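You operate a simulated robot arm through the tools that you are given. There is no shell and no other tool. Be economical: measure what you need, move in short steps, check, and stop when the job is done.

You are at the controls of a simulated robot arm. One attempt, no reset.

TASK
Load the white roll in the chart recorder and give the feed crank about one turn.
Fine: roll along the cradle, recorder flap shut before the crank turns; the brown roll stays.

Only the result counts: the job must be done as asked and must still hold three seconds after the hand-in. Knocking over, shifting, dropping, spilling or breaking anything else fails it.

THE ROBOT
A 6-joint arm with a two-finger parallel gripper, fixed in place. Base frame: the origin is at the foot of the arm, x ahead of it, y to its left, z up. Readings come in cm, rad, newtons and seconds.
With the tool pointing down near the work surface it reaches from about 26 to 68 cm from the base axis. Its first joint turns from -1.152 to 1.152 rad. Payload 2.9 kg.
The TCP is the grasp point between the finger pads, 3 cm short of the fingertips. In the tool frame z runs along the fingers and y along their closing line. Largest opening 11 cm; finger width 2, thickness 1; the body of the gripper, 4.8 by 11.2 cm, starts 5.5 cm behind the TCP.
Orientation is told as [roll, pitch, yaw] about the base's x, y, z axes, in that order, counted from this pose: with the fingers straight down and closing along the base's y, the tool's x points along the base's -x, its y along +y and its z along -z.

THE INTERFACE
- The arm moves only by the tool arm_command. Its argument "motion" is a list of rows, each an object of numbers (a shift or turn left out is 0, a gripper value left out holds the last): "jaw": the closure in counts, from 0 (fully open) to 255 (shut); "tx", "ty", "tz": the shift along the tool's x, y, z in units of 30 mm (1.0 is 30 mm); "rx", "ry", "rz": the turn, a rotation vector about the tool's x, y, z in units of 4 degrees (1.0 is 4 degrees). In form: [{"jaw": .., "tx": .., "ty": .., "tz": .., "rx": .., "ry": .., "rz": ..}, ...]. A call has 1 to 20 rows; each row shifts and turns the commanded pose from where the row before left it, along the tool's axes as they then stand. A call with a number of a shift or a turn outside -1 to 1 is refused whole. Each row takes 0.2 s and may step no farther than 5 cm and 0.15 rad from the row before; otherwise, or with a gripper value out of range, the whole call is refused. A pose out of reach is approached as far as the arm can. The call stops where the force on the tool passes 90 N (or 10 N more than at its start, if that is more) or the arm is blocked; 0.2 s more then pass. The fingers move at their own pace (about 10.8 cm/s each) and stop on an object; they squeeze with about 39 N. The grip force told is the motor's: it shows also when the fingers shut on nothing. Time passes only in rows, and 0.2 s behind the last, so rows that do not move let the fingers close. It gives the time, the measured TCP pose, the force on the tool (base axes), the opening and the grip force at its end, in the units of the frame above (readings bear some noise), with the torque about the TCP (base axes, N m) and any sound that the robot's microphone picked up.
- Cameras (640 x 400 px; columns grow to the right, rows downward): "scene" is fixed at [8.41, 43.54, 139.73]; the picture's right is [-0.69, -0.73, 0.00], its down [-0.27, 0.25, -0.93] and it looks along [0.68, -0.64, -0.37] (base axes); focal length 371 px, centre (320, 200). "wrist" rides on the gripper at [7.2, 1.7, -10.3] in the tool frame; the picture's right is [-0.23, 0.97, 0.00], its down [-0.76, -0.18, -0.62] and it looks along [-0.61, -0.14, 0.78] (tool axes); focal length 222 px, centre (320, 200).
- capture(camera): a new picture of that camera. No time passes.
- point_at(camera, pixels): there is no depth. For up to 12 entries [column, row, z] of the newest picture of that camera ("zoom" is the newest enlarged one), the place [x, y] in the base frame at which the ray of that pixel passes the height z, good to about 0.2 cm, but the place of the scene camera against the robot may be out by one fixed shift of up to 1.2 cm in any direction. No time passes.
- zoom(camera, box): a new picture of the part [left, top, right, bottom] of that camera's present view, enlarged. No time passes.
- finish_job(): hands the job in; it is judged then, once.

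Keep the steps short. Do not move on a guess: measure, check each grasp and each placing, and mend mistakes. In all there are 80 turns and 54 pictures (those below and enlarged ones count). Leave the gripper open and the arm clear of the work at the hand-in unless told otherwise, and finish with a single line.

The tools are called after ">>>" by a JSON object that holds its "fn" and its "kwargs". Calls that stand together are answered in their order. arm_command: Moves the arm, as the interface text tells. Its arguments: {"type":"object","properties":{"motion":{"type":"array","items":{"type":"object","properties":{"jaw":{"type":"number"},"tx":{"type":"number"},"ty":{"type":"number"},"tz":{"type":"number"},"rx":{"type":"number"},"ry":{"type":"number"},"rz":{"type":"number"}}}}},"required":["motion"]} The other tools are called the same way: capture (camera) takes a picture; point_at (camera, pixels) gives the place at which the rays of pixels pass given heights; zoom (camera, box) takes an enlarged picture of a part of a camera's view; finish_job () hands the job in.

At the start:

```text
time_s: 0.0
tcp_pos: [38.0, 7.78, 126.78]
tcp_rot: [0.001, 0.001, -0.001]
ft_force: [-0.7, -0.3, -0.3]
wrist_torque: [-0.02, -0.01, -0.02]
finger_gap: 11.0
grip_force: 0.0
```

scene: 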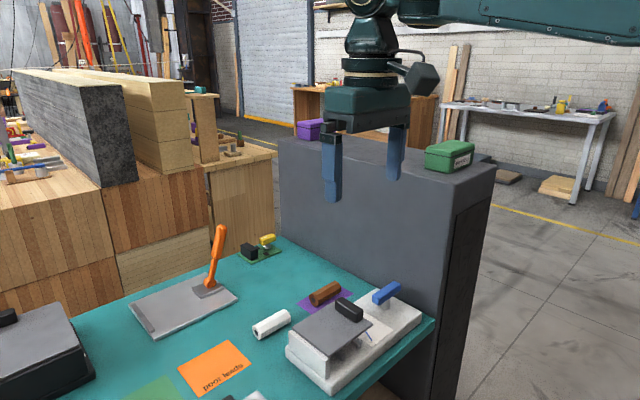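
wrist: 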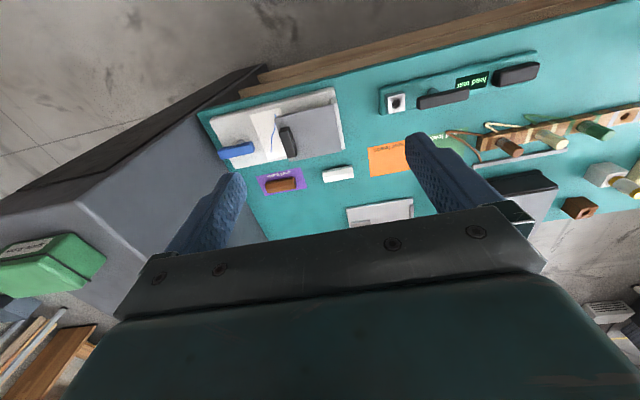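

I see the white roll near scene (272,324) and the recorder at (350,345). I'll enlarge both views to measure.

>>> {"fn": "zoom", "kwargs": {"camera": "scene", "box": [240, 260, 450, 400]}}

>>> {"fn": "zoom", "kwargs": {"camera": "wrist", "box": [190, 70, 430, 220]}}

```text
2.86 times, centred on (345, 330) of scene
```

zoom: 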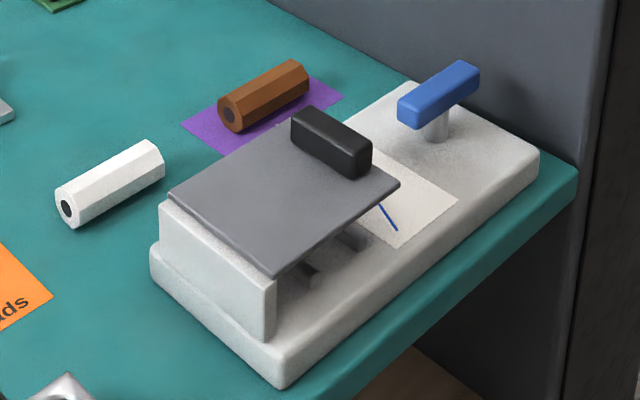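

```text
2.67 times, centred on (310, 145) of wrist
```

zoom: 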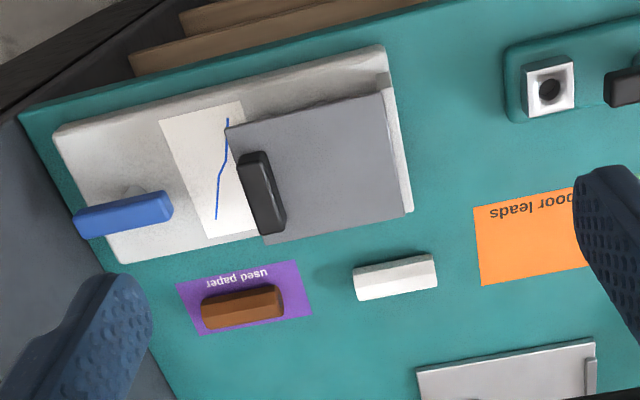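

Next I triangulate: the same features from both cameras at several heights, to get the table level. The roll is at wrist zoom (395,277) and scene (271.6,324.1).

>>> {"fn": "point_at", "kwargs": {"camera": "zoom", "pixels": [[395, 277, 70], [395, 277, 78], [395, 277, 86], [123, 213, 70], [123, 213, 86], [262, 192, 70], [262, 192, 86], [121, 263, 70], [121, 263, 86], [413, 212, 70], [413, 212, 86], [242, 307, 78]]}}

>>> {"fn": "point_at", "kwargs": {"camera": "scene", "pixels": [[271.6, 324.1, 70], [271.6, 324.1, 78], [271.6, 324.1, 86], [386.7, 292.5, 70], [386.7, 292.5, 86], [349, 309, 70], [349, 309, 86]]}}

```text
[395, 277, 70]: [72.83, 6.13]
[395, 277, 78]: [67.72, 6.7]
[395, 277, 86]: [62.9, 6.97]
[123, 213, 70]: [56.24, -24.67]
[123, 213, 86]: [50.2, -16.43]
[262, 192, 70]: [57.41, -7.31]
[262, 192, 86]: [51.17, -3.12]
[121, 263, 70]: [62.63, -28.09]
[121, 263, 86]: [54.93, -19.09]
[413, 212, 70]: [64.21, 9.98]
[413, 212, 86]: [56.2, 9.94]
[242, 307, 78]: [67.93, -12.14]
```

```text
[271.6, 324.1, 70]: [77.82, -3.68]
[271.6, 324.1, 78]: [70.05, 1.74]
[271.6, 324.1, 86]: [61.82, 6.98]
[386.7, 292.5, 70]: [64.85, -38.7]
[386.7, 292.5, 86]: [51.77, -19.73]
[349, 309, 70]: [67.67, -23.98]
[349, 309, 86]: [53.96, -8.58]
```

The estimates put the bench top near z 83-84, the flap about 93 and the crank about 91. I'll lower the hand over the free air near (40,0,107) for a closer wrist view.

>>> {"fn": "arm_command", "kwargs": {"motion": [{"jaw": 0, "tz": 0.95, "ty": -0.37, "tx": -0.1}, {"tz": 0.95, "ty": -0.37, "tx": -0.1}, {"tz": 0.95, "ty": -0.37, "tx": -0.1}, {"tz": 0.95, "ty": -0.37, "tx": -0.1}, {"tz": 0.95, "ty": -0.37, "tx": -0.1}, {"tz": 0.95, "ty": -0.37, "tx": -0.1}, {"tz": 0.95, "ty": -0.37, "tx": -0.1}]}}

>>> {"fn": "capture", "kwargs": {"camera": "wrist"}}

>>> {"fn": "capture", "kwargs": {"camera": "scene"}}

```text
time_s: 1.6
tcp_pos: [39.99, 0.01, 106.88]
tcp_rot: [0.0, -0.002, 0.0]
ft_force: [0.6, 0.1, -0.3]
wrist_torque: [0.0, -0.02, 0.03]
finger_gap: 11.0
grip_force: 0.0
```

```text
49 pictures are left
```

wrist: 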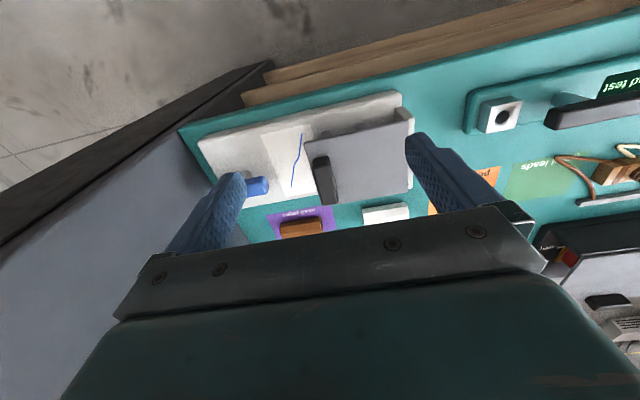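

```text
48 pictures are left
```

scene: 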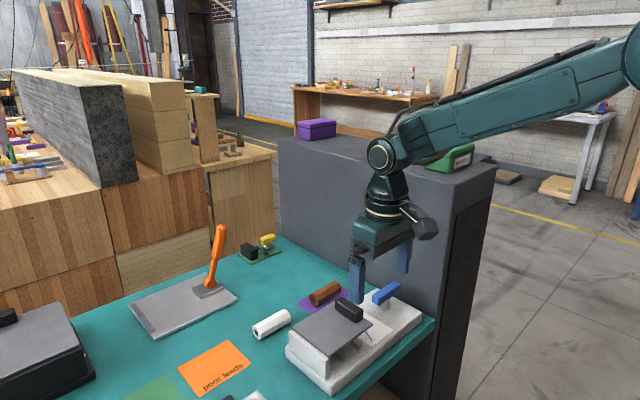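

The wrist camera sees the base side of the fingers, so I'll shift forward to about (56,-3,107) to look at the recorder.

>>> {"fn": "arm_command", "kwargs": {"motion": [{"tx": -1, "ty": -0.2}, {"tx": -1, "ty": -0.2}, {"tx": -1, "ty": -0.2}, {"tx": -1, "ty": -0.2}, {"tx": -1, "ty": -0.2}, {"tx": -0.5, "ty": 0}]}}

>>> {"fn": "capture", "kwargs": {"camera": "wrist"}}

```text
time_s: 3.0
tcp_pos: [56.67, -2.76, 106.85]
tcp_rot: [0.0, 0.001, 0.001]
ft_force: [0.4, 0.3, -0.7]
wrist_torque: [0.01, 0.01, 0.01]
finger_gap: 10.99
grip_force: 0.1
```

```text
47 pictures are left
```

wrist: 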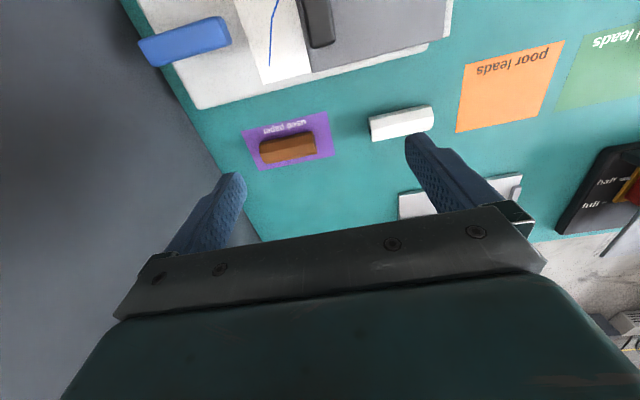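

Good view of the roll at (401,124). I'll measure it and the bench marks here.

>>> {"fn": "point_at", "kwargs": {"camera": "wrist", "pixels": [[401, 124, 80], [401, 124, 84], [401, 124, 88], [370, 130, 85], [434, 119, 85], [186, 41, 84], [186, 41, 94], [317, 20, 84], [317, 20, 94], [198, 109, 84], [198, 109, 88], [448, 32, 86]]}}

>>> {"fn": "zoom", "kwargs": {"camera": "wrist", "box": [320, 70, 480, 170]}}

```text
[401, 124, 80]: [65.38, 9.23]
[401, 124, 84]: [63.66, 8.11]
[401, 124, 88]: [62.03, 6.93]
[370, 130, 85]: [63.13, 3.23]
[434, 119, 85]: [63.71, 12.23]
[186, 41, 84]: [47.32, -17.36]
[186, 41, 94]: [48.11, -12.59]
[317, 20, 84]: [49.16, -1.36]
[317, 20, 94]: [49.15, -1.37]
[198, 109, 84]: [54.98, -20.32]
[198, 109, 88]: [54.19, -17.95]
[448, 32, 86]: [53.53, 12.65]
```

```text
4.00 times, centred on (400, 120) of wrist
```

zoom: 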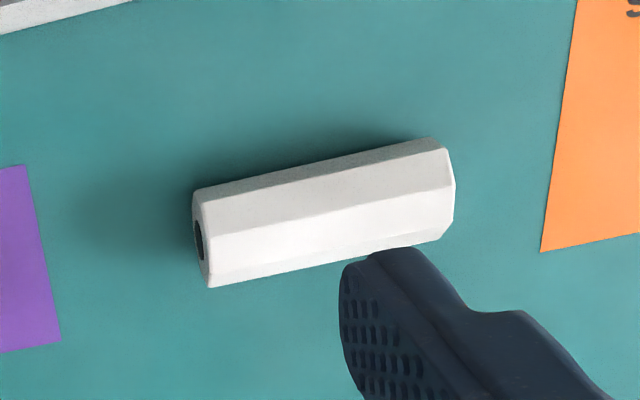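

From two wrist views the roll is at about (62,7,88) and the crank handle at about (48,-13.5,92). I'll step back to centre the recorder in the view.

>>> {"fn": "arm_command", "kwargs": {"motion": [{"tx": 1, "ty": -0.2}, {"tx": 1, "ty": -0.2}, {"tx": 1, "ty": -0.2}]}}

>>> {"fn": "zoom", "kwargs": {"camera": "wrist", "box": [120, 20, 480, 245]}}

>>> {"fn": "zoom", "kwargs": {"camera": "scene", "box": [280, 275, 440, 400]}}

```text
time_s: 3.8
tcp_pos: [47.37, -4.77, 106.85]
tcp_rot: [-0.001, 0.001, 0.0]
ft_force: [0.0, 0.1, 0.1]
wrist_torque: [0.0, 0.02, -0.02]
finger_gap: 10.99
grip_force: 0.0
```

```text
1.78 times, centred on (300, 132) of wrist
```

zoom: 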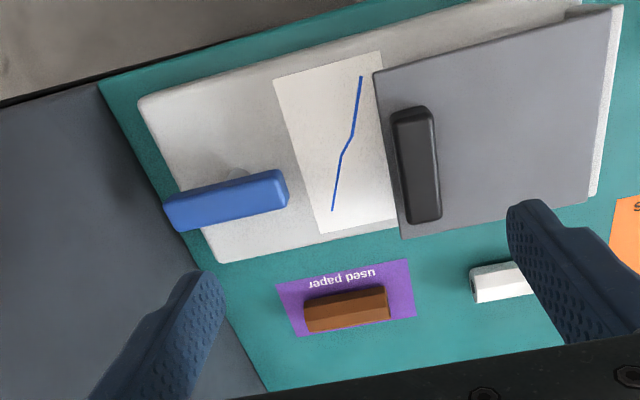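

```text
3.20 times, centred on (360, 338) of scene
```

zoom: 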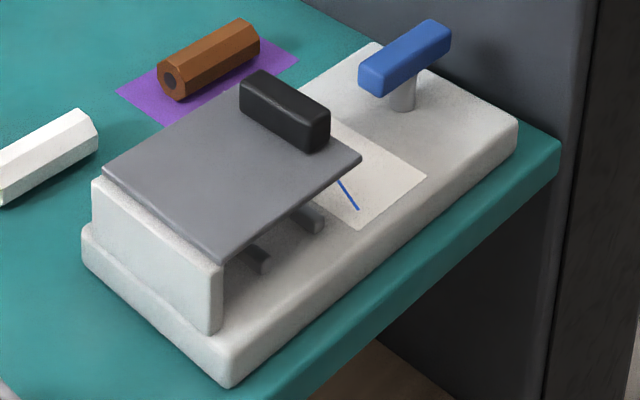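

The flap grip (black ridge) is at wrist-zoom (417,163), and the flap hinges on the white block at the +y end. I'll project the key points of this view at two heights.

>>> {"fn": "point_at", "kwargs": {"camera": "wrist", "pixels": [[354.5, 111.2, 92], [350.6, 80.3, 93], [359, 142, 93], [331, 60, 91.5], [346, 154.5, 91.5], [450.6, 135, 91.5], [464, 24, 91.5], [213, 137.6, 92], [302, 123.6, 92], [197, 75.8, 88], [242.7, 166.8, 88], [436, 127, 88]]}}

```text
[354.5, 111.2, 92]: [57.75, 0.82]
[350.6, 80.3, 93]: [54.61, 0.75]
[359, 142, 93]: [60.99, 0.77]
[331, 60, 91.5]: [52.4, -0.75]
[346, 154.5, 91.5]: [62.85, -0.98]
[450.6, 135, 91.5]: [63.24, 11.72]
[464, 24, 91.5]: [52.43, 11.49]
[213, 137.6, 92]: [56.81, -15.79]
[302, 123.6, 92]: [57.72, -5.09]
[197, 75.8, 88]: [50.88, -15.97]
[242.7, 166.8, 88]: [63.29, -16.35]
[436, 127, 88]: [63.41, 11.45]
```

point_at worked from the older full capture, so I correct by the 9.3/2.0 cm I moved since. The recorder is square to the axes. The flap spans x 43-53.7, y -2.9 to 9.6, and the ridge is centred at (48.5,-1.2), top about z 93.5. I go above the ridge with the jaws part-open and check.

>>> {"fn": "arm_command", "kwargs": {"motion": [{"jaw": 135, "tx": -0.18, "ty": 0.6, "tz": 0.6}, {"tx": -0.18, "ty": 0.59, "tz": 0.6}, {"tz": 0.7}]}}

>>> {"fn": "capture", "kwargs": {"camera": "wrist"}}

>>> {"fn": "zoom", "kwargs": {"camera": "scene", "box": [270, 250, 430, 375]}}

```text
time_s: 4.6
tcp_pos: [48.63, -1.07, 100.94]
tcp_rot: [0.001, 0.0, 0.0]
ft_force: [0.3, 0.2, 0.3]
wrist_torque: [0.0, -0.01, 0.02]
finger_gap: 5.19
grip_force: 0.1
```

```text
43 pictures are left
```

wrist: 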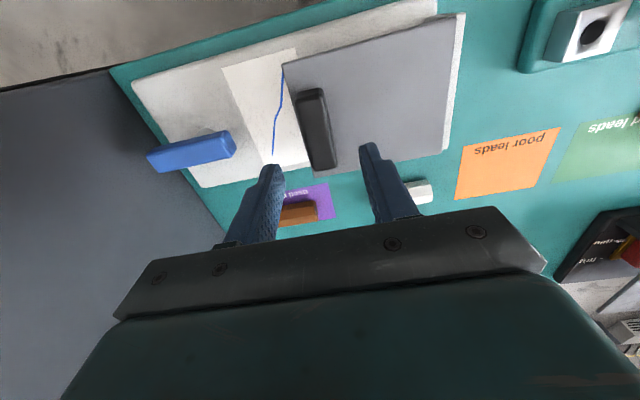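

```text
3.20 times, centred on (350, 312) of scene
```

zoom: 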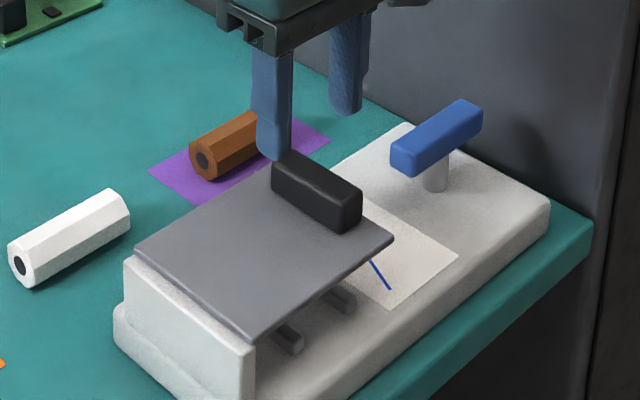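

Re-measuring the ridge, flap corners and crank from this capture (same pose).

>>> {"fn": "point_at", "kwargs": {"camera": "wrist", "pixels": [[310, 92, 93], [322, 165, 93], [316, 128, 92], [316, 128, 93], [316, 128, 94], [284, 66, 91], [318, 177, 91], [446, 150, 91], [465, 14, 91], [190, 150, 91], [190, 150, 92], [190, 150, 93]]}}

```text
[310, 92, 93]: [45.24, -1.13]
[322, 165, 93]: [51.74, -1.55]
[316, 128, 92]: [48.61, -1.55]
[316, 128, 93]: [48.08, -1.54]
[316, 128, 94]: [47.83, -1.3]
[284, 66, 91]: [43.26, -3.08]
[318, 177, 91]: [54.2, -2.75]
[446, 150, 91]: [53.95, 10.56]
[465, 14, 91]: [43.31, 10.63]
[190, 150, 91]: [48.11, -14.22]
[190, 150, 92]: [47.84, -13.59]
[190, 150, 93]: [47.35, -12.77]
```

Ridge centre is about (48.3,-1.4). I'll centre over it and lower to TCP z about 95.4, fingertips about 92.4.

>>> {"fn": "arm_command", "kwargs": {"motion": [{"ty": -0.11, "tz": 0.6}, {"tz": 0.7}, {"tz": 0.55}]}}

>>> {"fn": "zoom", "kwargs": {"camera": "scene", "box": [310, 260, 406, 320]}}

>>> {"fn": "capture", "kwargs": {"camera": "wrist"}}

```text
time_s: 5.4
tcp_pos: [48.51, -1.53, 95.89]
tcp_rot: [0.001, -0.005, 0.002]
ft_force: [-11.7, -0.7, 34.4]
wrist_torque: [1.03, 0.48, 0.25]
finger_gap: 5.15
grip_force: 0.1
```

```text
6.67 times, centred on (358, 290) of scene
```

zoom: 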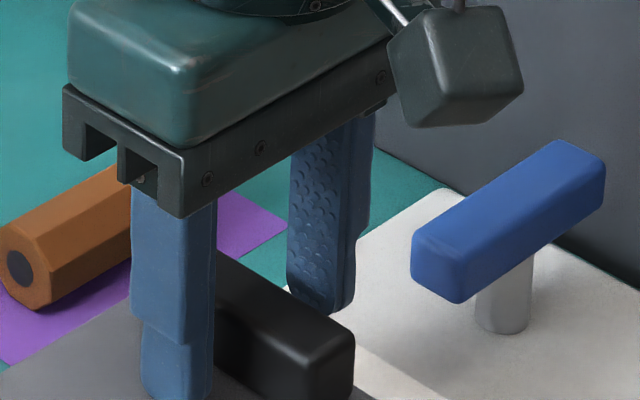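

```text
40 pictures are left
```

wrist: 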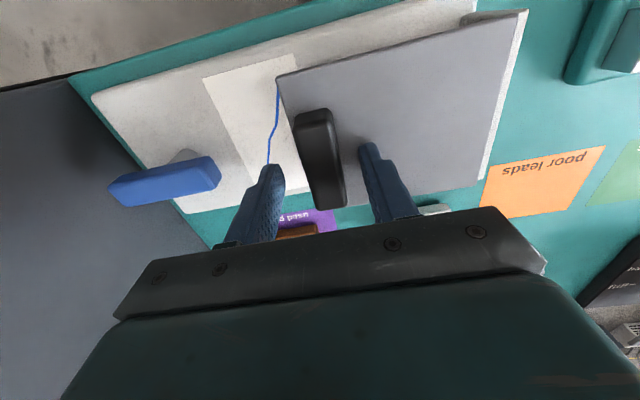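

34 N with +y torque: the +y finger touches the flap, so the flap top is about z 92.9. I back up to about 96.2 and close on the ridge.

>>> {"fn": "arm_command", "kwargs": {"motion": [{"tz": -0.27}, {"jaw": 255}, {}, {}]}}

```text
time_s: 6.4
tcp_pos: [48.49, -1.13, 96.19]
tcp_rot: [0.005, 0.005, 0.008]
ft_force: [3.7, 35.9, -20.4]
wrist_torque: [-0.65, -0.08, -0.48]
finger_gap: 2.13
grip_force: 45.2
```

The ridge is held (2.1 cm wide). I relieve the sideways force, then swing 16° about the hinge near (y 9.5, z 92.5).

>>> {"fn": "arm_command", "kwargs": {"motion": [{"ty": 0.13}, {"ty": 0.093, "tz": -0.243, "rx": 1}, {"ty": 0.093, "tz": -0.243, "rx": 1}, {"ty": 0.093, "tz": -0.243, "rx": 1}, {"ty": 0.093, "tz": -0.243, "rx": 1}]}}

>>> {"fn": "zoom", "kwargs": {"camera": "scene", "box": [270, 240, 430, 370]}}

```text
time_s: 7.6
tcp_pos: [48.37, 0.31, 99.18]
tcp_rot: [-0.278, 0.004, -0.001]
ft_force: [-9.8, 11.5, -20.6]
wrist_torque: [-1.02, 0.35, -0.35]
finger_gap: 2.19
grip_force: 45.1
```

```text
3.08 times, centred on (350, 305) of scene
```

zoom: 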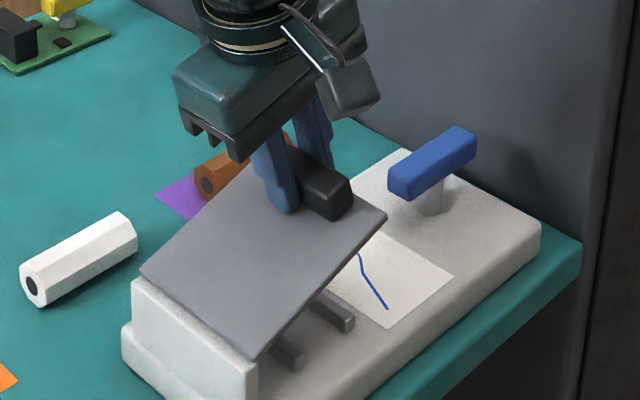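

The flap swings up about the +y hinge with moderate forces. I continue another 28°.

>>> {"fn": "arm_command", "kwargs": {"motion": [{"ty": 0.093, "tz": -0.243, "rx": 1}, {"ty": 0.093, "tz": -0.243, "rx": 1}, {"ty": 0.093, "tz": -0.243, "rx": 1}, {"ty": 0.093, "tz": -0.243, "rx": 1}, {"ty": 0.093, "tz": -0.243, "rx": 1}, {"ty": 0.093, "tz": -0.243, "rx": 1}, {"ty": 0.093, "tz": -0.243, "rx": 1}]}}

```text
time_s: 9.2
tcp_pos: [48.56, 4.56, 102.52]
tcp_rot: [-0.763, 0.01, -0.002]
ft_force: [-14.0, 12.1, -40.7]
wrist_torque: [-0.7, -0.55, -0.34]
finger_gap: 2.18
grip_force: 44.7
```

Force points inward to the hinge (my arc is a bit too wide). I correct inward along tool y and continue.

>>> {"fn": "arm_command", "kwargs": {"motion": [{"ty": 0.15, "tz": -0.235, "rx": 1}, {"ty": 0.13, "tz": -0.235, "rx": 1}, {"ty": 0.1, "tz": -0.238, "rx": 1}, {"ty": 0.1, "tz": -0.238, "rx": 1}, {"ty": 0.1, "tz": -0.238, "rx": 1}, {"ty": 0.1, "tz": -0.238, "rx": 1}]}}

>>> {"fn": "zoom", "kwargs": {"camera": "scene", "box": [230, 210, 430, 370]}}

```text
time_s: 10.6
tcp_pos: [42.14, 1.77, 97.02]
tcp_rot: [-1.18, -0.003, 0.007]
ft_force: [0.3, -0.2, 0.5]
wrist_torque: [-0.01, -0.04, -0.03]
finger_gap: 0.01
grip_force: 38.0
out of reach, approached as far as the arm can: row 2, 3, 4, 5, 6
```

```text
2.50 times, centred on (330, 290) of scene
```

zoom: 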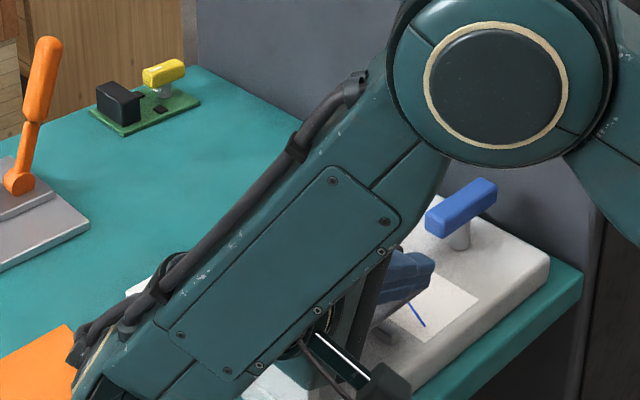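

The pose went out of reach and the fingers slipped off the ridge. I need to see the state before anything else moves.

>>> {"fn": "capture", "kwargs": {"camera": "scene"}}

>>> {"fn": "capture", "kwargs": {"camera": "wrist"}}

```text
37 pictures are left
```

scene: 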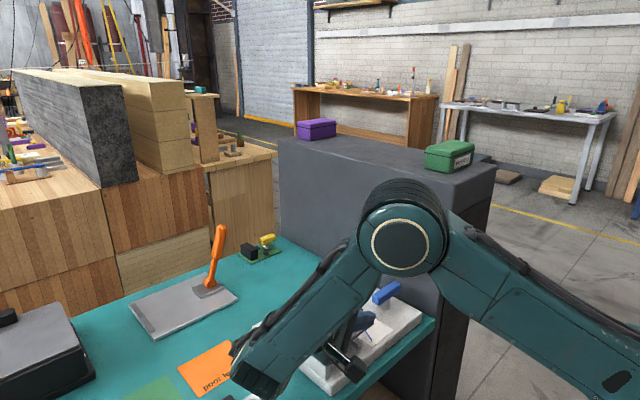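

```text
36 pictures are left
```

wrist: 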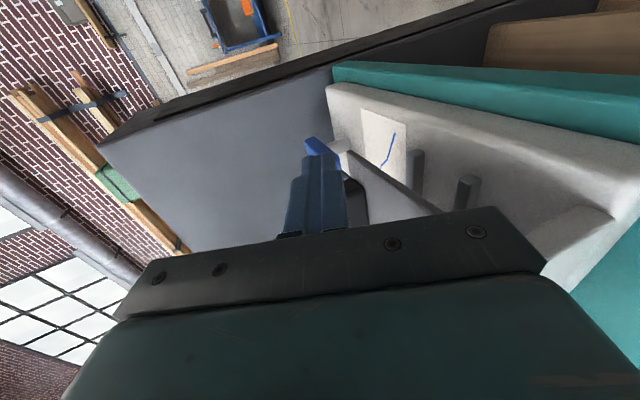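

The flap fell shut again; nothing appears displaced, and the hand now hovers tilted beside it. I start backing off with small rows straight up, reducing the tilt.

>>> {"fn": "arm_command", "kwargs": {"motion": [{"ty": -0.6, "tz": -0.25, "rx": -1}, {"ty": -0.6, "tz": -0.25, "rx": -1}]}}

```text
time_s: 11.2
tcp_pos: [42.19, 1.74, 100.84]
tcp_rot: [-1.045, 0.0, 0.001]
ft_force: [-0.4, 0.0, -0.1]
wrist_torque: [0.0, 0.02, 0.01]
finger_gap: 0.0
grip_force: 38.1
```

It responds cleanly from the measured pose. I keep rising and level the hand.

>>> {"fn": "arm_command", "kwargs": {"motion": [{"ty": -0.52, "tz": -0.3, "rx": -1, "jaw": 0}, {"ty": -0.5, "tz": -0.33, "rx": -1}, {"ty": -0.48, "tz": -0.37, "rx": -1}, {"rx": -1}, {"rx": -1}, {"rx": -1}, {"rx": -1}, {"rx": -1}, {"rx": -1}, {"rx": -1}, {"rx": -1}, {"rx": -1}, {"rx": -1}, {"rx": -1}, {"rx": -0.97}]}}

>>> {"fn": "capture", "kwargs": {"camera": "scene"}}

>>> {"fn": "capture", "kwargs": {"camera": "wrist"}}

```text
time_s: 14.4
tcp_pos: [42.23, 1.66, 106.28]
tcp_rot: [0.0, 0.001, -0.001]
ft_force: [0.1, 0.7, 0.1]
wrist_torque: [0.01, 0.0, 0.01]
finger_gap: 11.01
grip_force: 0.1
```

```text
35 pictures are left
```

scene: 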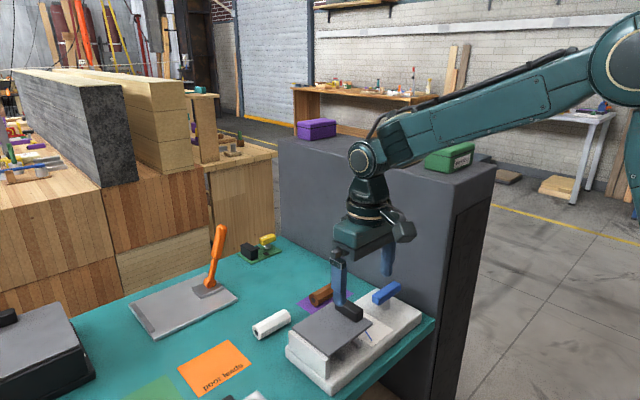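

```text
34 pictures are left
```

wrist: 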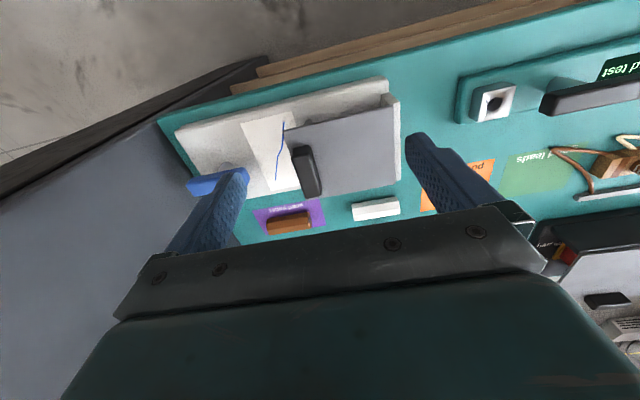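

Everything is where it was and the flap is shut. New plan: grip the ridge by its ends (closing along x, yaw +90°), so the ridge can pivot in the grip and the hand needs little tilt. First I turn the hand in free air.

>>> {"fn": "arm_command", "kwargs": {"motion": [{"rz": -1}, {"rz": -1}, {"rz": -1}, {"rz": -1}, {"rz": -1}, {"rz": -1}, {"rz": -1}, {"rz": -1}, {"rz": -1}, {"rz": -1}, {"rz": -1}, {"rz": -1}, {"rz": -1}, {"rz": -1}, {"rz": -1}, {"rz": -1}, {"rz": -1}, {"rz": -1}, {"rz": -1}, {"rz": -1}]}}

>>> {"fn": "arm_command", "kwargs": {"motion": [{"rz": -1}, {"rz": -1}, {"rz": -0.5}, {"ty": -1, "tz": -0.9, "tx": -1}, {"ty": -1, "tz": -0.9, "tx": -1}, {"tx": -1}, {"tx": -1}]}}

```text
time_s: 18.6
tcp_pos: [42.26, 1.66, 106.28]
tcp_rot: [-0.001, 0.002, 1.397]
ft_force: [0.0, -0.6, -0.7]
wrist_torque: [0.03, 0.01, -0.01]
finger_gap: 11.01
grip_force: 0.1
```

```text
refused: row 4 steps farther than a row can; nothing moved
```

Row 4 was slightly too long; I split it.

>>> {"fn": "arm_command", "kwargs": {"motion": [{"rz": -1}, {"rz": -1}, {"rz": -0.5}, {"ty": -1, "tz": -0.8, "tx": -0.8}, {"ty": -1, "tz": -0.8, "tx": -0.8}, {"tx": -1}, {"tx": -1}, {"tx": -0.6}]}}

```text
time_s: 20.4
tcp_pos: [48.06, 14.34, 110.96]
tcp_rot: [0.0, 0.003, 1.571]
ft_force: [-0.4, -0.4, -0.4]
wrist_torque: [-0.03, 0.0, -0.02]
finger_gap: 11.0
grip_force: 0.1
```

Now a free-air test of tilting to 40° here (positive tool-y turn), a row set at a time.

>>> {"fn": "arm_command", "kwargs": {"motion": [{"ry": 1}, {"ry": 1}, {"ry": 1}, {"ry": 1}, {"ry": 1}, {"ry": 1}, {"ry": 1}]}}

>>> {"fn": "arm_command", "kwargs": {"motion": [{"ry": 1}, {"ry": 1}, {"ry": 1}]}}

```text
time_s: 22.0
tcp_pos: [46.65, 13.03, 108.91]
tcp_rot: [-0.002, 0.49, 1.571]
ft_force: [0.0, 0.2, 0.3]
wrist_torque: [0.01, 0.02, 0.01]
finger_gap: 11.0
grip_force: 0.1
out of reach, approached as far as the arm can: row 5, 6, 7
```

```text
time_s: 22.8
tcp_pos: [44.7, 11.04, 106.24]
tcp_rot: [-0.004, 0.697, 1.57]
ft_force: [-0.5, 0.0, 0.8]
wrist_torque: [-0.05, -0.01, 0.01]
finger_gap: 10.95
grip_force: 0.1
out of reach, approached as far as the arm can: row 1, 2, 3
```

Tilting is strongly limited there, so I'll do the opening with the hand nearly upright: fingertips holding only the upper part of the ridge ends, letting it pivot. First I level the hand.

>>> {"fn": "arm_command", "kwargs": {"motion": [{"ry": -1}, {"ry": -1}, {"ry": -1}, {"ry": -1}, {"ry": -1}, {"ry": -1}, {"ry": -1}, {"ry": -1}, {"ry": -1}, {"ry": -0.98}]}}

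```text
time_s: 25.0
tcp_pos: [44.55, 11.15, 106.23]
tcp_rot: [0.002, 0.001, 1.57]
ft_force: [-0.1, 0.4, 0.3]
wrist_torque: [0.02, 0.0, -0.02]
finger_gap: 11.02
grip_force: 0.0
```

Level. Now over the ridge at (48.3,-1.05,100.2).

>>> {"fn": "arm_command", "kwargs": {"motion": [{"tx": 0.814, "ty": -0.25, "tz": 0.4}, {"tx": 0.814, "ty": -0.25, "tz": 0.4}, {"tx": 0.814, "ty": -0.25, "tz": 0.4}, {"tx": 0.814, "ty": -0.25, "tz": 0.4}, {"tx": 0.814, "ty": -0.25, "tz": 0.4}]}}

>>> {"fn": "capture", "kwargs": {"camera": "wrist"}}

>>> {"fn": "zoom", "kwargs": {"camera": "scene", "box": [300, 250, 420, 340]}}

```text
time_s: 26.2
tcp_pos: [48.08, -1.15, 100.22]
tcp_rot: [0.0, 0.003, 1.57]
ft_force: [0.1, -0.1, -0.7]
wrist_torque: [-0.01, 0.0, 0.0]
finger_gap: 11.01
grip_force: 0.1
```

```text
33 pictures are left
```

wrist: 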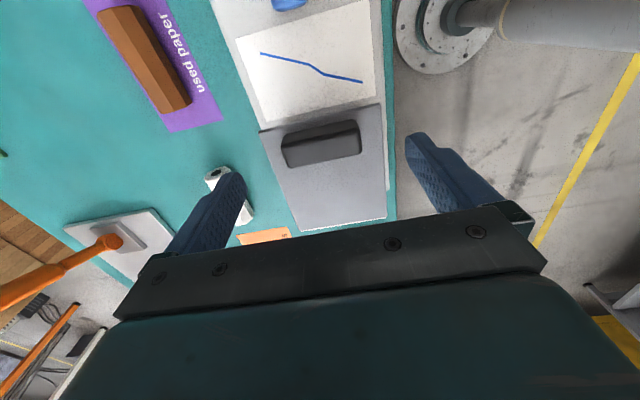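

```text
4.44 times, centred on (360, 295) of scene
```

zoom: 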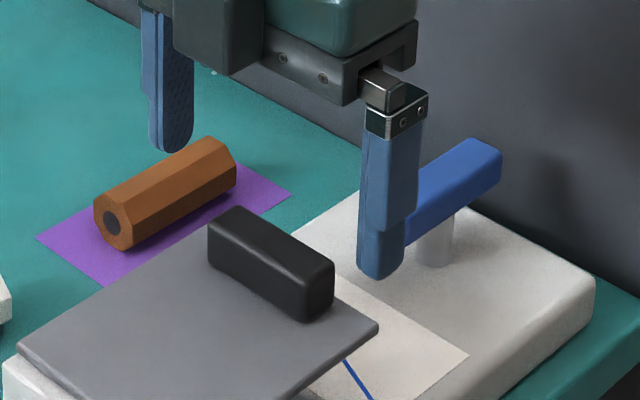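

I measure the ridge in this view: top face from about (283,148) to (358,132).

>>> {"fn": "point_at", "kwargs": {"camera": "wrist", "pixels": [[282, 150, 94], [282, 150, 95], [360, 135, 94], [360, 135, 95], [320, 135, 95], [323, 158, 94], [260, 131, 92.7], [379, 104, 92.7], [302, 231, 92.7], [387, 216, 92.7]]}}

```text
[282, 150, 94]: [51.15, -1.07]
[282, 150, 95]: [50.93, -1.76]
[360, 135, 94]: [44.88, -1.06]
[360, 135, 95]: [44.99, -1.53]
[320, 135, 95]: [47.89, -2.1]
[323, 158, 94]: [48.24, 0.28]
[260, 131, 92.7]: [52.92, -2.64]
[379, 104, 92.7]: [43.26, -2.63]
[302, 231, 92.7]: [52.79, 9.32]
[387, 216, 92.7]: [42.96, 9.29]
```

Ridge centre is x 48.0, y -1.1; the hand is centred. I lower to TCP z 97.0 (tips about 1.1 cm above the flap) and close.

>>> {"fn": "arm_command", "kwargs": {"motion": [{"tz": 0.55}, {"tz": 0.52}, {"jaw": 255}, {}, {}, {}]}}

>>> {"fn": "zoom", "kwargs": {"camera": "scene", "box": [300, 250, 420, 340]}}

```text
time_s: 27.6
tcp_pos: [48.13, -1.06, 96.96]
tcp_rot: [0.007, 0.003, 1.571]
ft_force: [-26.4, -1.8, -1.4]
wrist_torque: [-0.1, 0.15, 0.12]
finger_gap: 5.94
grip_force: 45.6
```

```text
4.44 times, centred on (360, 295) of scene
```

zoom: 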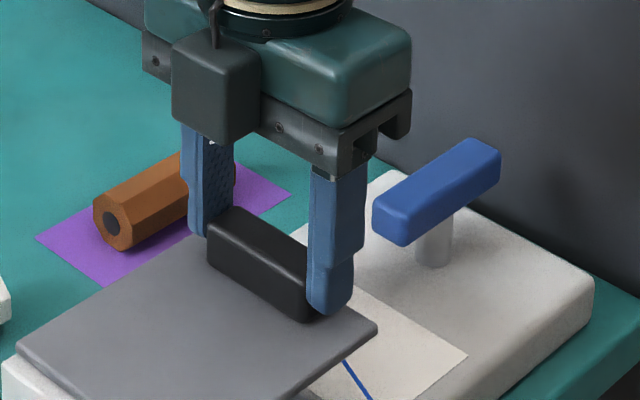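

Both fingers are on the ridge ends. I lift along the hinge arc, hand upright, to about 30°, and check.

>>> {"fn": "arm_command", "kwargs": {"motion": [{"tx": -0.08, "tz": -0.29}, {"tx": -0.085, "tz": -0.29}, {"tx": -0.13, "tz": -0.275}, {"tx": -0.135, "tz": -0.275}, {"tx": -0.175, "tz": -0.245}, {"tx": -0.175, "tz": -0.245}]}}

>>> {"fn": "zoom", "kwargs": {"camera": "scene", "box": [290, 240, 420, 340]}}

```text
time_s: 29.0
tcp_pos: [48.0, 1.2, 101.7]
tcp_rot: [0.01, 0.004, 1.569]
ft_force: [-26.8, -6.3, -12.4]
wrist_torque: [-1.51, 0.37, -0.22]
finger_gap: 5.98
grip_force: 45.0
```

```text
4.00 times, centred on (355, 290) of scene
```

zoom: 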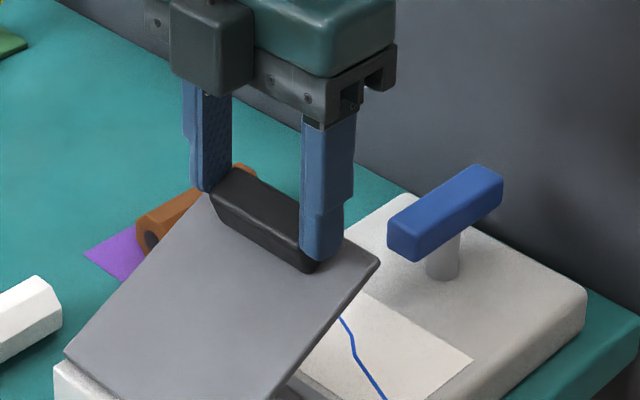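

It works: the ridge pivots in the grip, forces are small. I continue to about 60°.

>>> {"fn": "arm_command", "kwargs": {"motion": [{"tx": -0.215, "tz": -0.213}, {"tx": -0.215, "tz": -0.213}, {"tx": -0.248, "tz": -0.172}, {"tx": -0.248, "tz": -0.172}, {"tx": -0.277, "tz": -0.125}, {"tx": -0.277, "tz": -0.125}]}}

>>> {"fn": "zoom", "kwargs": {"camera": "scene", "box": [280, 230, 425, 340]}}

```text
time_s: 30.4
tcp_pos: [48.04, 5.54, 104.91]
tcp_rot: [0.007, 0.004, 1.568]
ft_force: [-26.9, -15.6, 6.3]
wrist_torque: [-1.68, 0.68, -0.16]
finger_gap: 5.96
grip_force: 44.9
```

```text
3.64 times, centred on (352, 285) of scene
```

zoom: 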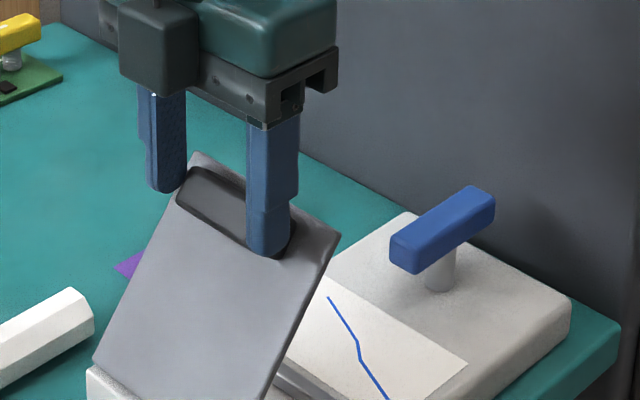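

Still held at about 60°. On to 90°.

>>> {"fn": "arm_command", "kwargs": {"motion": [{"tx": -0.293, "tz": -0.077}, {"tx": -0.293, "tz": -0.077}, {"tx": -0.302, "tz": -0.023}, {"tx": -0.302, "tz": -0.023}, {"tx": -0.302, "tz": 0.028}, {"tx": -0.302, "tz": 0.028}]}}

>>> {"fn": "zoom", "kwargs": {"camera": "scene", "box": [265, 230, 425, 345]}}

```text
time_s: 31.8
tcp_pos: [48.06, 10.85, 105.45]
tcp_rot: [0.011, 0.005, 1.571]
ft_force: [-28.7, -11.4, 7.5]
wrist_torque: [-1.58, 0.55, -0.3]
finger_gap: 5.91
grip_force: 45.3
```

```text
3.48 times, centred on (345, 288) of scene
```

zoom: 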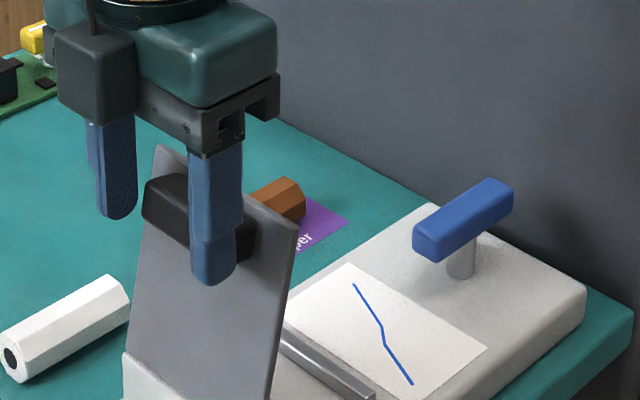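

The flap is near vertical. I push a further 10-12° past it, watching for the stop.

>>> {"fn": "arm_command", "kwargs": {"motion": [{"tx": -0.29, "tz": 0.08, "ry": 0.5}, {"tx": -0.29, "tz": 0.08, "ry": 0.5}, {"tx": -0.14, "tz": 0.06}]}}

>>> {"fn": "zoom", "kwargs": {"camera": "scene", "box": [265, 230, 425, 345]}}

```text
time_s: 32.6
tcp_pos: [48.51, 13.11, 104.79]
tcp_rot: [-0.003, 0.071, 1.572]
ft_force: [0.9, -0.5, 0.6]
wrist_torque: [-0.02, -0.03, 0.03]
finger_gap: 0.0
grip_force: 37.9
```

```text
3.48 times, centred on (345, 288) of scene
```

zoom: 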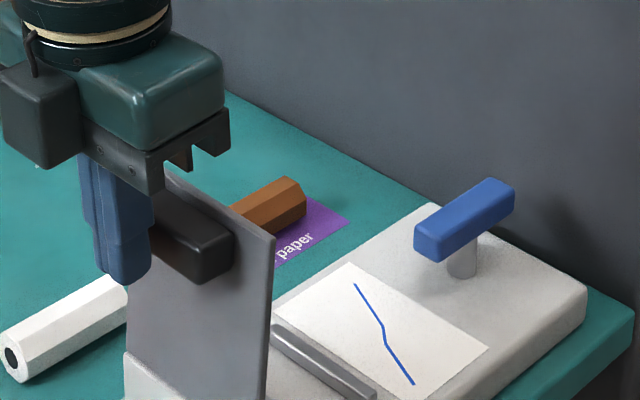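

The fingers slipped off past the ridge end; force is zero and the flap stands. I back up a little and wait to see whether it stays.

>>> {"fn": "arm_command", "kwargs": {"motion": [{"tx": -0.3}, {"tx": -0.3, "tz": -0.3}, {}, {}, {}]}}

>>> {"fn": "capture", "kwargs": {"camera": "scene"}}

>>> {"fn": "capture", "kwargs": {"camera": "wrist"}}

```text
time_s: 33.8
tcp_pos: [48.32, 14.98, 105.52]
tcp_rot: [0.0, 0.073, 1.572]
ft_force: [0.0, 0.1, 0.1]
wrist_torque: [-0.02, 0.03, 0.01]
finger_gap: 0.0
grip_force: 37.2
```

```text
26 pictures are left
```

scene: 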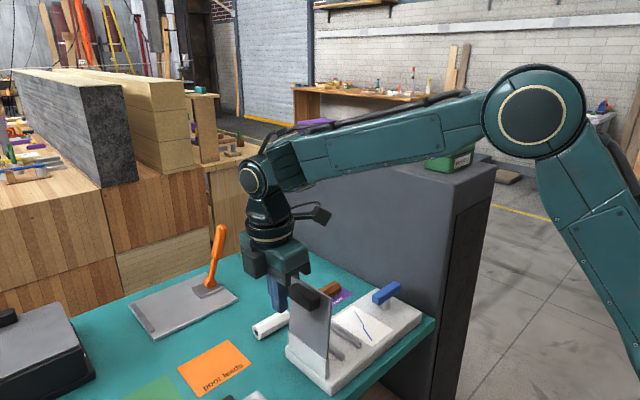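

```text
25 pictures are left
```

wrist: 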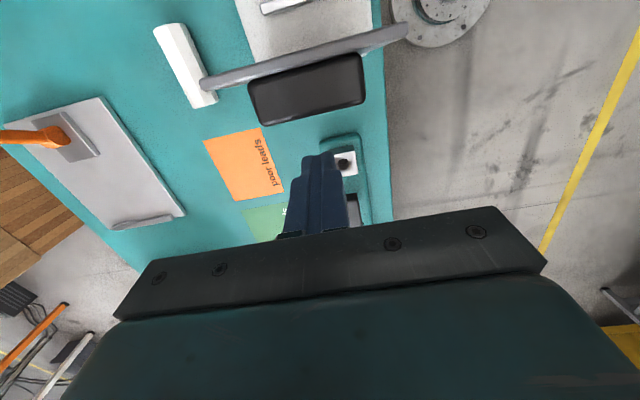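

The flap holds open past vertical. I rise, level, and go over the white roll near (62,7).

>>> {"fn": "arm_command", "kwargs": {"motion": [{"tz": -0.9, "ry": -0.5, "jaw": 110}, {"tz": -0.9, "ry": -0.55}, {"ty": -1}, {"ty": -1}, {"ty": -1}, {"ty": -0.8, "tx": 0.5}, {"ty": -0.7, "tx": 0.7}, {"tx": 0.7}, {"tx": 0.7}, {"tz": 1}, {"tz": 1}]}}

>>> {"fn": "capture", "kwargs": {"camera": "wrist"}}

>>> {"fn": "zoom", "kwargs": {"camera": "scene", "box": [240, 270, 400, 400]}}

```text
time_s: 36.2
tcp_pos: [61.95, 7.52, 104.73]
tcp_rot: [-0.002, 0.001, 1.57]
ft_force: [-0.3, -1.1, 0.7]
wrist_torque: [-0.02, 0.03, -0.01]
finger_gap: 6.23
grip_force: 0.1
```

```text
24 pictures are left
```

wrist: 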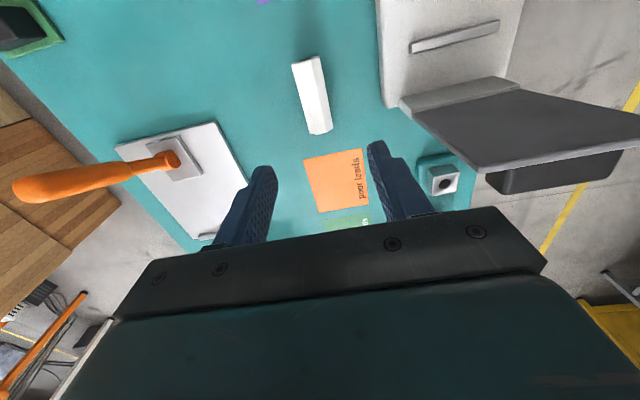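

```text
3.08 times, centred on (320, 335) of scene
```

zoom: 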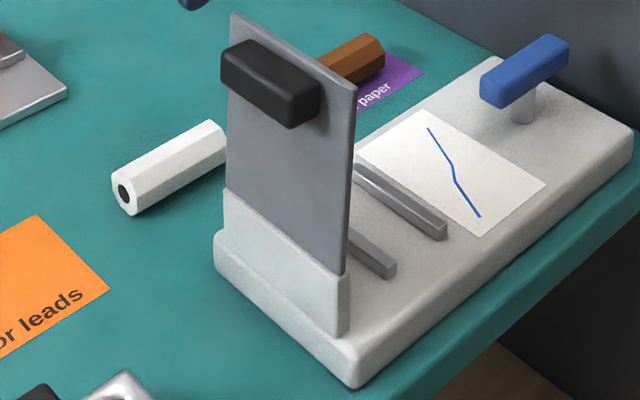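

Now the rails of the cradle show: two grey bars running along x, so the roll must lie along x between them. I first measure the roll (wrist (292,62)-(332,133)) and the visible rail.

>>> {"fn": "point_at", "kwargs": {"camera": "wrist", "pixels": [[306, 60, 88], [320, 132, 88], [313, 96, 86], [313, 96, 88], [313, 96, 90], [308, 102, 88], [325, 99, 88], [410, 48, 89], [498, 24, 89], [380, 105, 86], [410, 112, 90], [305, 160, 86]]}}

```text
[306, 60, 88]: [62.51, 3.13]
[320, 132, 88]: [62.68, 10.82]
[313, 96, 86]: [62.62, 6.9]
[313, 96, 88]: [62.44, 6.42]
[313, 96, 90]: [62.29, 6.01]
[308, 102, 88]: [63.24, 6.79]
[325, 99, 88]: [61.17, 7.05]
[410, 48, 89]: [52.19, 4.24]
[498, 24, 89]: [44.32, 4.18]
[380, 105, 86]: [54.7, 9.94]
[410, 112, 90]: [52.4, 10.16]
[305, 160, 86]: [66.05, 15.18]
```

Roll: centre (62.5,6.95), axis along y, about 7.7 cm long. One rail is at y 4.2, x 44.3-52.2. I lower onto the roll to TCP z 91.2 first.

>>> {"fn": "arm_command", "kwargs": {"motion": [{"tx": 0.19, "ty": -0.18, "tz": 0.8}, {"tz": 0.95}, {"tz": 0.95}, {"tz": 0.95}, {"tz": 0.86}]}}

>>> {"fn": "zoom", "kwargs": {"camera": "scene", "box": [220, 270, 340, 360]}}

```text
time_s: 37.4
tcp_pos: [62.34, 6.85, 91.11]
tcp_rot: [-0.003, 0.0, 1.57]
ft_force: [0.3, 0.4, 0.3]
wrist_torque: [-0.01, 0.02, -0.01]
finger_gap: 6.3
grip_force: 0.0
```

```text
4.44 times, centred on (280, 315) of scene
```

zoom: 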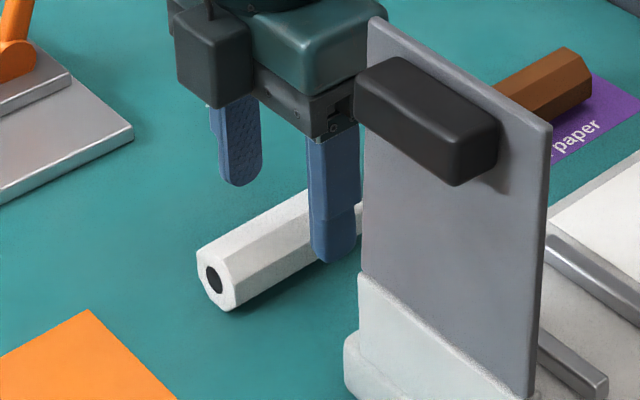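

The fingers straddle the roll without contact. I go 0.4 cm lower and close.

>>> {"fn": "arm_command", "kwargs": {"motion": [{"tz": 0.14}, {"jaw": 255}, {}, {}, {}]}}

```text
time_s: 38.6
tcp_pos: [62.33, 6.82, 90.99]
tcp_rot: [-0.004, -0.002, 1.571]
ft_force: [-10.9, 0.4, 33.1]
wrist_torque: [0.02, 0.35, 0.03]
finger_gap: 0.0
grip_force: 37.7
```

The gap is 0 with 33 N upward: the tips closed on top of the roll, so its top is at about z 88. I raise 2 cm, open and look.

>>> {"fn": "arm_command", "kwargs": {"motion": [{"tz": -0.7}, {"jaw": 110}, {}, {}]}}

>>> {"fn": "capture", "kwargs": {"camera": "wrist"}}

>>> {"fn": "zoom", "kwargs": {"camera": "scene", "box": [220, 270, 340, 360]}}

```text
time_s: 39.6
tcp_pos: [62.35, 6.94, 92.78]
tcp_rot: [0.0, -0.001, 1.57]
ft_force: [0.5, -0.3, 0.0]
wrist_torque: [-0.01, -0.01, -0.01]
finger_gap: 6.26
grip_force: 0.1
```

```text
21 pictures are left
```

wrist: 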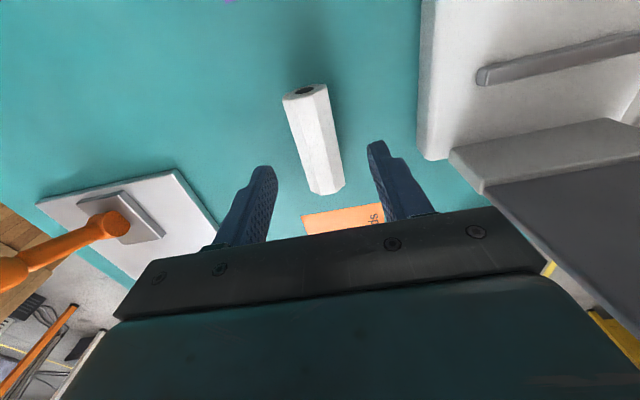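

```text
4.44 times, centred on (280, 315) of scene
```

zoom: 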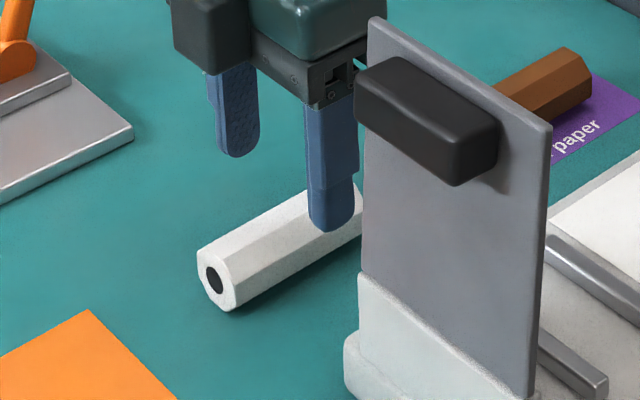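

The roll has not moved. Measuring it again at its true height.

>>> {"fn": "point_at", "kwargs": {"camera": "wrist", "pixels": [[315, 138, 88], [315, 138, 87], [283, 98, 87], [328, 84, 87], [315, 193, 87], [345, 187, 87], [300, 145, 87], [336, 138, 87], [305, 90, 87], [330, 192, 87], [302, 216, 85.3]]}}

```text
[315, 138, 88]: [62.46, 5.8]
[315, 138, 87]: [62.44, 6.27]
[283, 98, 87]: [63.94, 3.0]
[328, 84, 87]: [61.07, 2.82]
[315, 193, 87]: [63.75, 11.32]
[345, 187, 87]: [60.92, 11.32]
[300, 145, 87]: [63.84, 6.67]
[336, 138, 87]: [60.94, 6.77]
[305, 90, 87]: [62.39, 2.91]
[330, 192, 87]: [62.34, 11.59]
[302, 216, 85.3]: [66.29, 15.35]
```

Roll centre (62.4,7.1), about 2.8 cm thick. I lower to TCP z 89.1 and close.

>>> {"fn": "arm_command", "kwargs": {"motion": [{"tz": 0.6, "tx": -0.05}, {"tz": 0.62}, {"jaw": 255}, {}, {}, {}]}}

```text
time_s: 41.0
tcp_pos: [62.24, 7.05, 89.19]
tcp_rot: [0.002, 0.0, 1.573]
ft_force: [0.9, -0.5, -0.1]
wrist_torque: [0.01, -0.02, 0.0]
finger_gap: 3.04
grip_force: 39.2
```

The roll is held (3.04 cm). I lift straight up and pause at about (57,3,111) to view the cradle.

>>> {"fn": "arm_command", "kwargs": {"motion": [{"tz": -1}, {"tz": -1}, {"tz": -1}, {"tz": -1}, {"tz": -1}, {"tz": -1}, {"tz": -1}, {"tz": -0.3, "tx": 0.7}, {"tx": 0.67, "ty": 0.9}, {"ty": 0.85}]}}

>>> {"fn": "capture", "kwargs": {"camera": "wrist"}}

```text
time_s: 43.2
tcp_pos: [57.18, 2.92, 111.19]
tcp_rot: [0.0, 0.001, 1.573]
ft_force: [-0.7, -0.1, -0.8]
wrist_torque: [0.0, -0.04, 0.0]
finger_gap: 3.04
grip_force: 38.7
```

```text
19 pictures are left
```

wrist: 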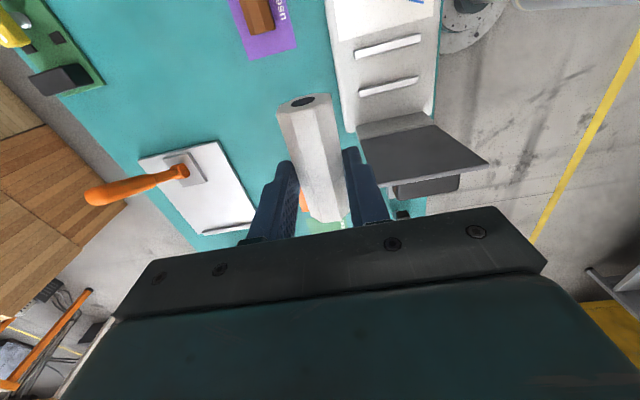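

Both rails are visible: (355,53)-(420,38) and (360,92)-(418,80). Enlarging and projecting.

>>> {"fn": "zoom", "kwargs": {"camera": "wrist", "box": [320, 10, 464, 100]}}

>>> {"fn": "point_at", "kwargs": {"camera": "wrist", "pixels": [[355, 53, 88.5], [420, 38, 88.5], [360, 92, 88.5], [418, 80, 88.5], [387, 45, 88.5], [389, 86, 88.5], [387, 45, 89.5], [389, 86, 89.5], [347, 130, 88], [343, 123, 86]]}}

```text
4.44 times, centred on (392, 55) of wrist
```

zoom: 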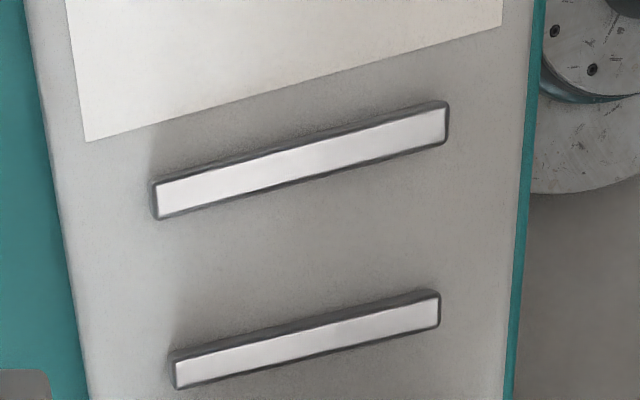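

```text
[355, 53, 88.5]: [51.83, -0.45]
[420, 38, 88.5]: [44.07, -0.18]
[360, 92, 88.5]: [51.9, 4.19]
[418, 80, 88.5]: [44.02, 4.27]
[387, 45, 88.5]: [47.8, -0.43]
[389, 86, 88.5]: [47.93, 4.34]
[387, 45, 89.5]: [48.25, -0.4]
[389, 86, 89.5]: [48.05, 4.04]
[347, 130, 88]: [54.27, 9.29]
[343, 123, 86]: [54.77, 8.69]
```

Rails are at y -0.4 and 4.2 (inner gap about 3.8 cm), x 44-52: the 3 cm roll belongs between them, centre (48.0,1.9), axis along x. I rotate the hand back to yaw 0 up here.

>>> {"fn": "arm_command", "kwargs": {"motion": [{"rz": 1}, {"rz": 1}, {"rz": 1}, {"rz": 1}, {"rz": 1}, {"rz": 1}, {"rz": 1}, {"rz": 1}, {"rz": 1}, {"rz": 1}, {"rz": 1}, {"rz": 1}, {"rz": 1}, {"rz": 1}, {"rz": 1}, {"rz": 1}, {"rz": 1}, {"rz": 1}, {"rz": 1}, {"rz": 1}]}}

>>> {"fn": "arm_command", "kwargs": {"motion": [{"rz": 1}, {"rz": 1}, {"rz": 0.52}, {"tx": 1, "ty": -0.1}, {"tx": 1, "ty": -0.12}, {"tx": 1, "ty": -0.12}, {"tz": 1}, {"tz": 1}, {"tz": 1}]}}

>>> {"fn": "capture", "kwargs": {"camera": "wrist"}}

```text
time_s: 47.4
tcp_pos: [57.18, 3.07, 111.2]
tcp_rot: [0.001, 0.001, 0.173]
ft_force: [-1.5, -0.1, -0.7]
wrist_torque: [0.03, -0.01, 0.0]
finger_gap: 3.03
grip_force: 39.5
```

```text
time_s: 49.4
tcp_pos: [48.3, 2.02, 102.29]
tcp_rot: [0.0, 0.0, 0.0]
ft_force: [-0.4, 0.0, -1.0]
wrist_torque: [0.03, 0.02, 0.01]
finger_gap: 3.01
grip_force: 39.0
```

```text
17 pictures are left
```

wrist: 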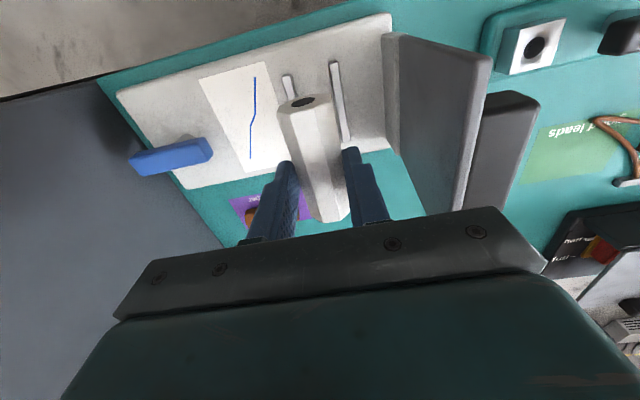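

Measuring the rail ends (286,76),(335,64) and the roll's near end (304,101) in this view.

>>> {"fn": "point_at", "kwargs": {"camera": "wrist", "pixels": [[287, 77, 88.7], [335, 64, 88.7], [347, 140, 88.7], [304, 102, 99.8], [329, 222, 99.8], [313, 165, 101], [336, 20, 87.5]]}}

>>> {"fn": "zoom", "kwargs": {"camera": "scene", "box": [270, 260, 430, 380]}}

```text
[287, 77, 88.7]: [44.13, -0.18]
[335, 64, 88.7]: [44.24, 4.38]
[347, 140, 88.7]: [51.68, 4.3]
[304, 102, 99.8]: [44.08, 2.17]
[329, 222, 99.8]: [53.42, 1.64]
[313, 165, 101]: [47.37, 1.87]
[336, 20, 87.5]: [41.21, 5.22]
```

```text
3.33 times, centred on (350, 320) of scene
```

zoom: 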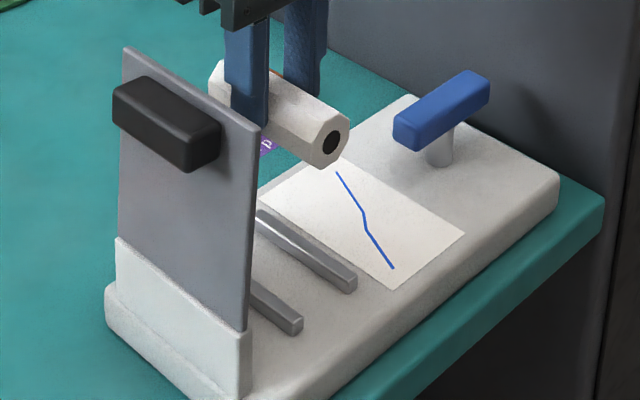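

Aligned: rail mid y about 2.0, x about 48; roll centre about (48.2,2.0). I lower to TCP z 93 then feel down in small steps.

>>> {"fn": "arm_command", "kwargs": {"motion": [{"tz": 0.8}, {"tz": 0.8}, {"tz": 0.8}, {"tz": 0.7}]}}

>>> {"fn": "arm_command", "kwargs": {"motion": [{"tz": 0.15}, {"tz": 0.1}]}}

```text
time_s: 50.4
tcp_pos: [48.18, 2.17, 92.99]
tcp_rot: [0.001, 0.0, -0.001]
ft_force: [-0.3, 0.3, 0.2]
wrist_torque: [0.01, -0.01, -0.02]
finger_gap: 3.03
grip_force: 38.7
```

```text
time_s: 51.0
tcp_pos: [48.22, 2.07, 92.2]
tcp_rot: [0.0, 0.001, -0.002]
ft_force: [-2.5, 1.3, 7.2]
wrist_torque: [0.07, 0.17, 0.01]
finger_gap: 2.99
grip_force: 39.0
```

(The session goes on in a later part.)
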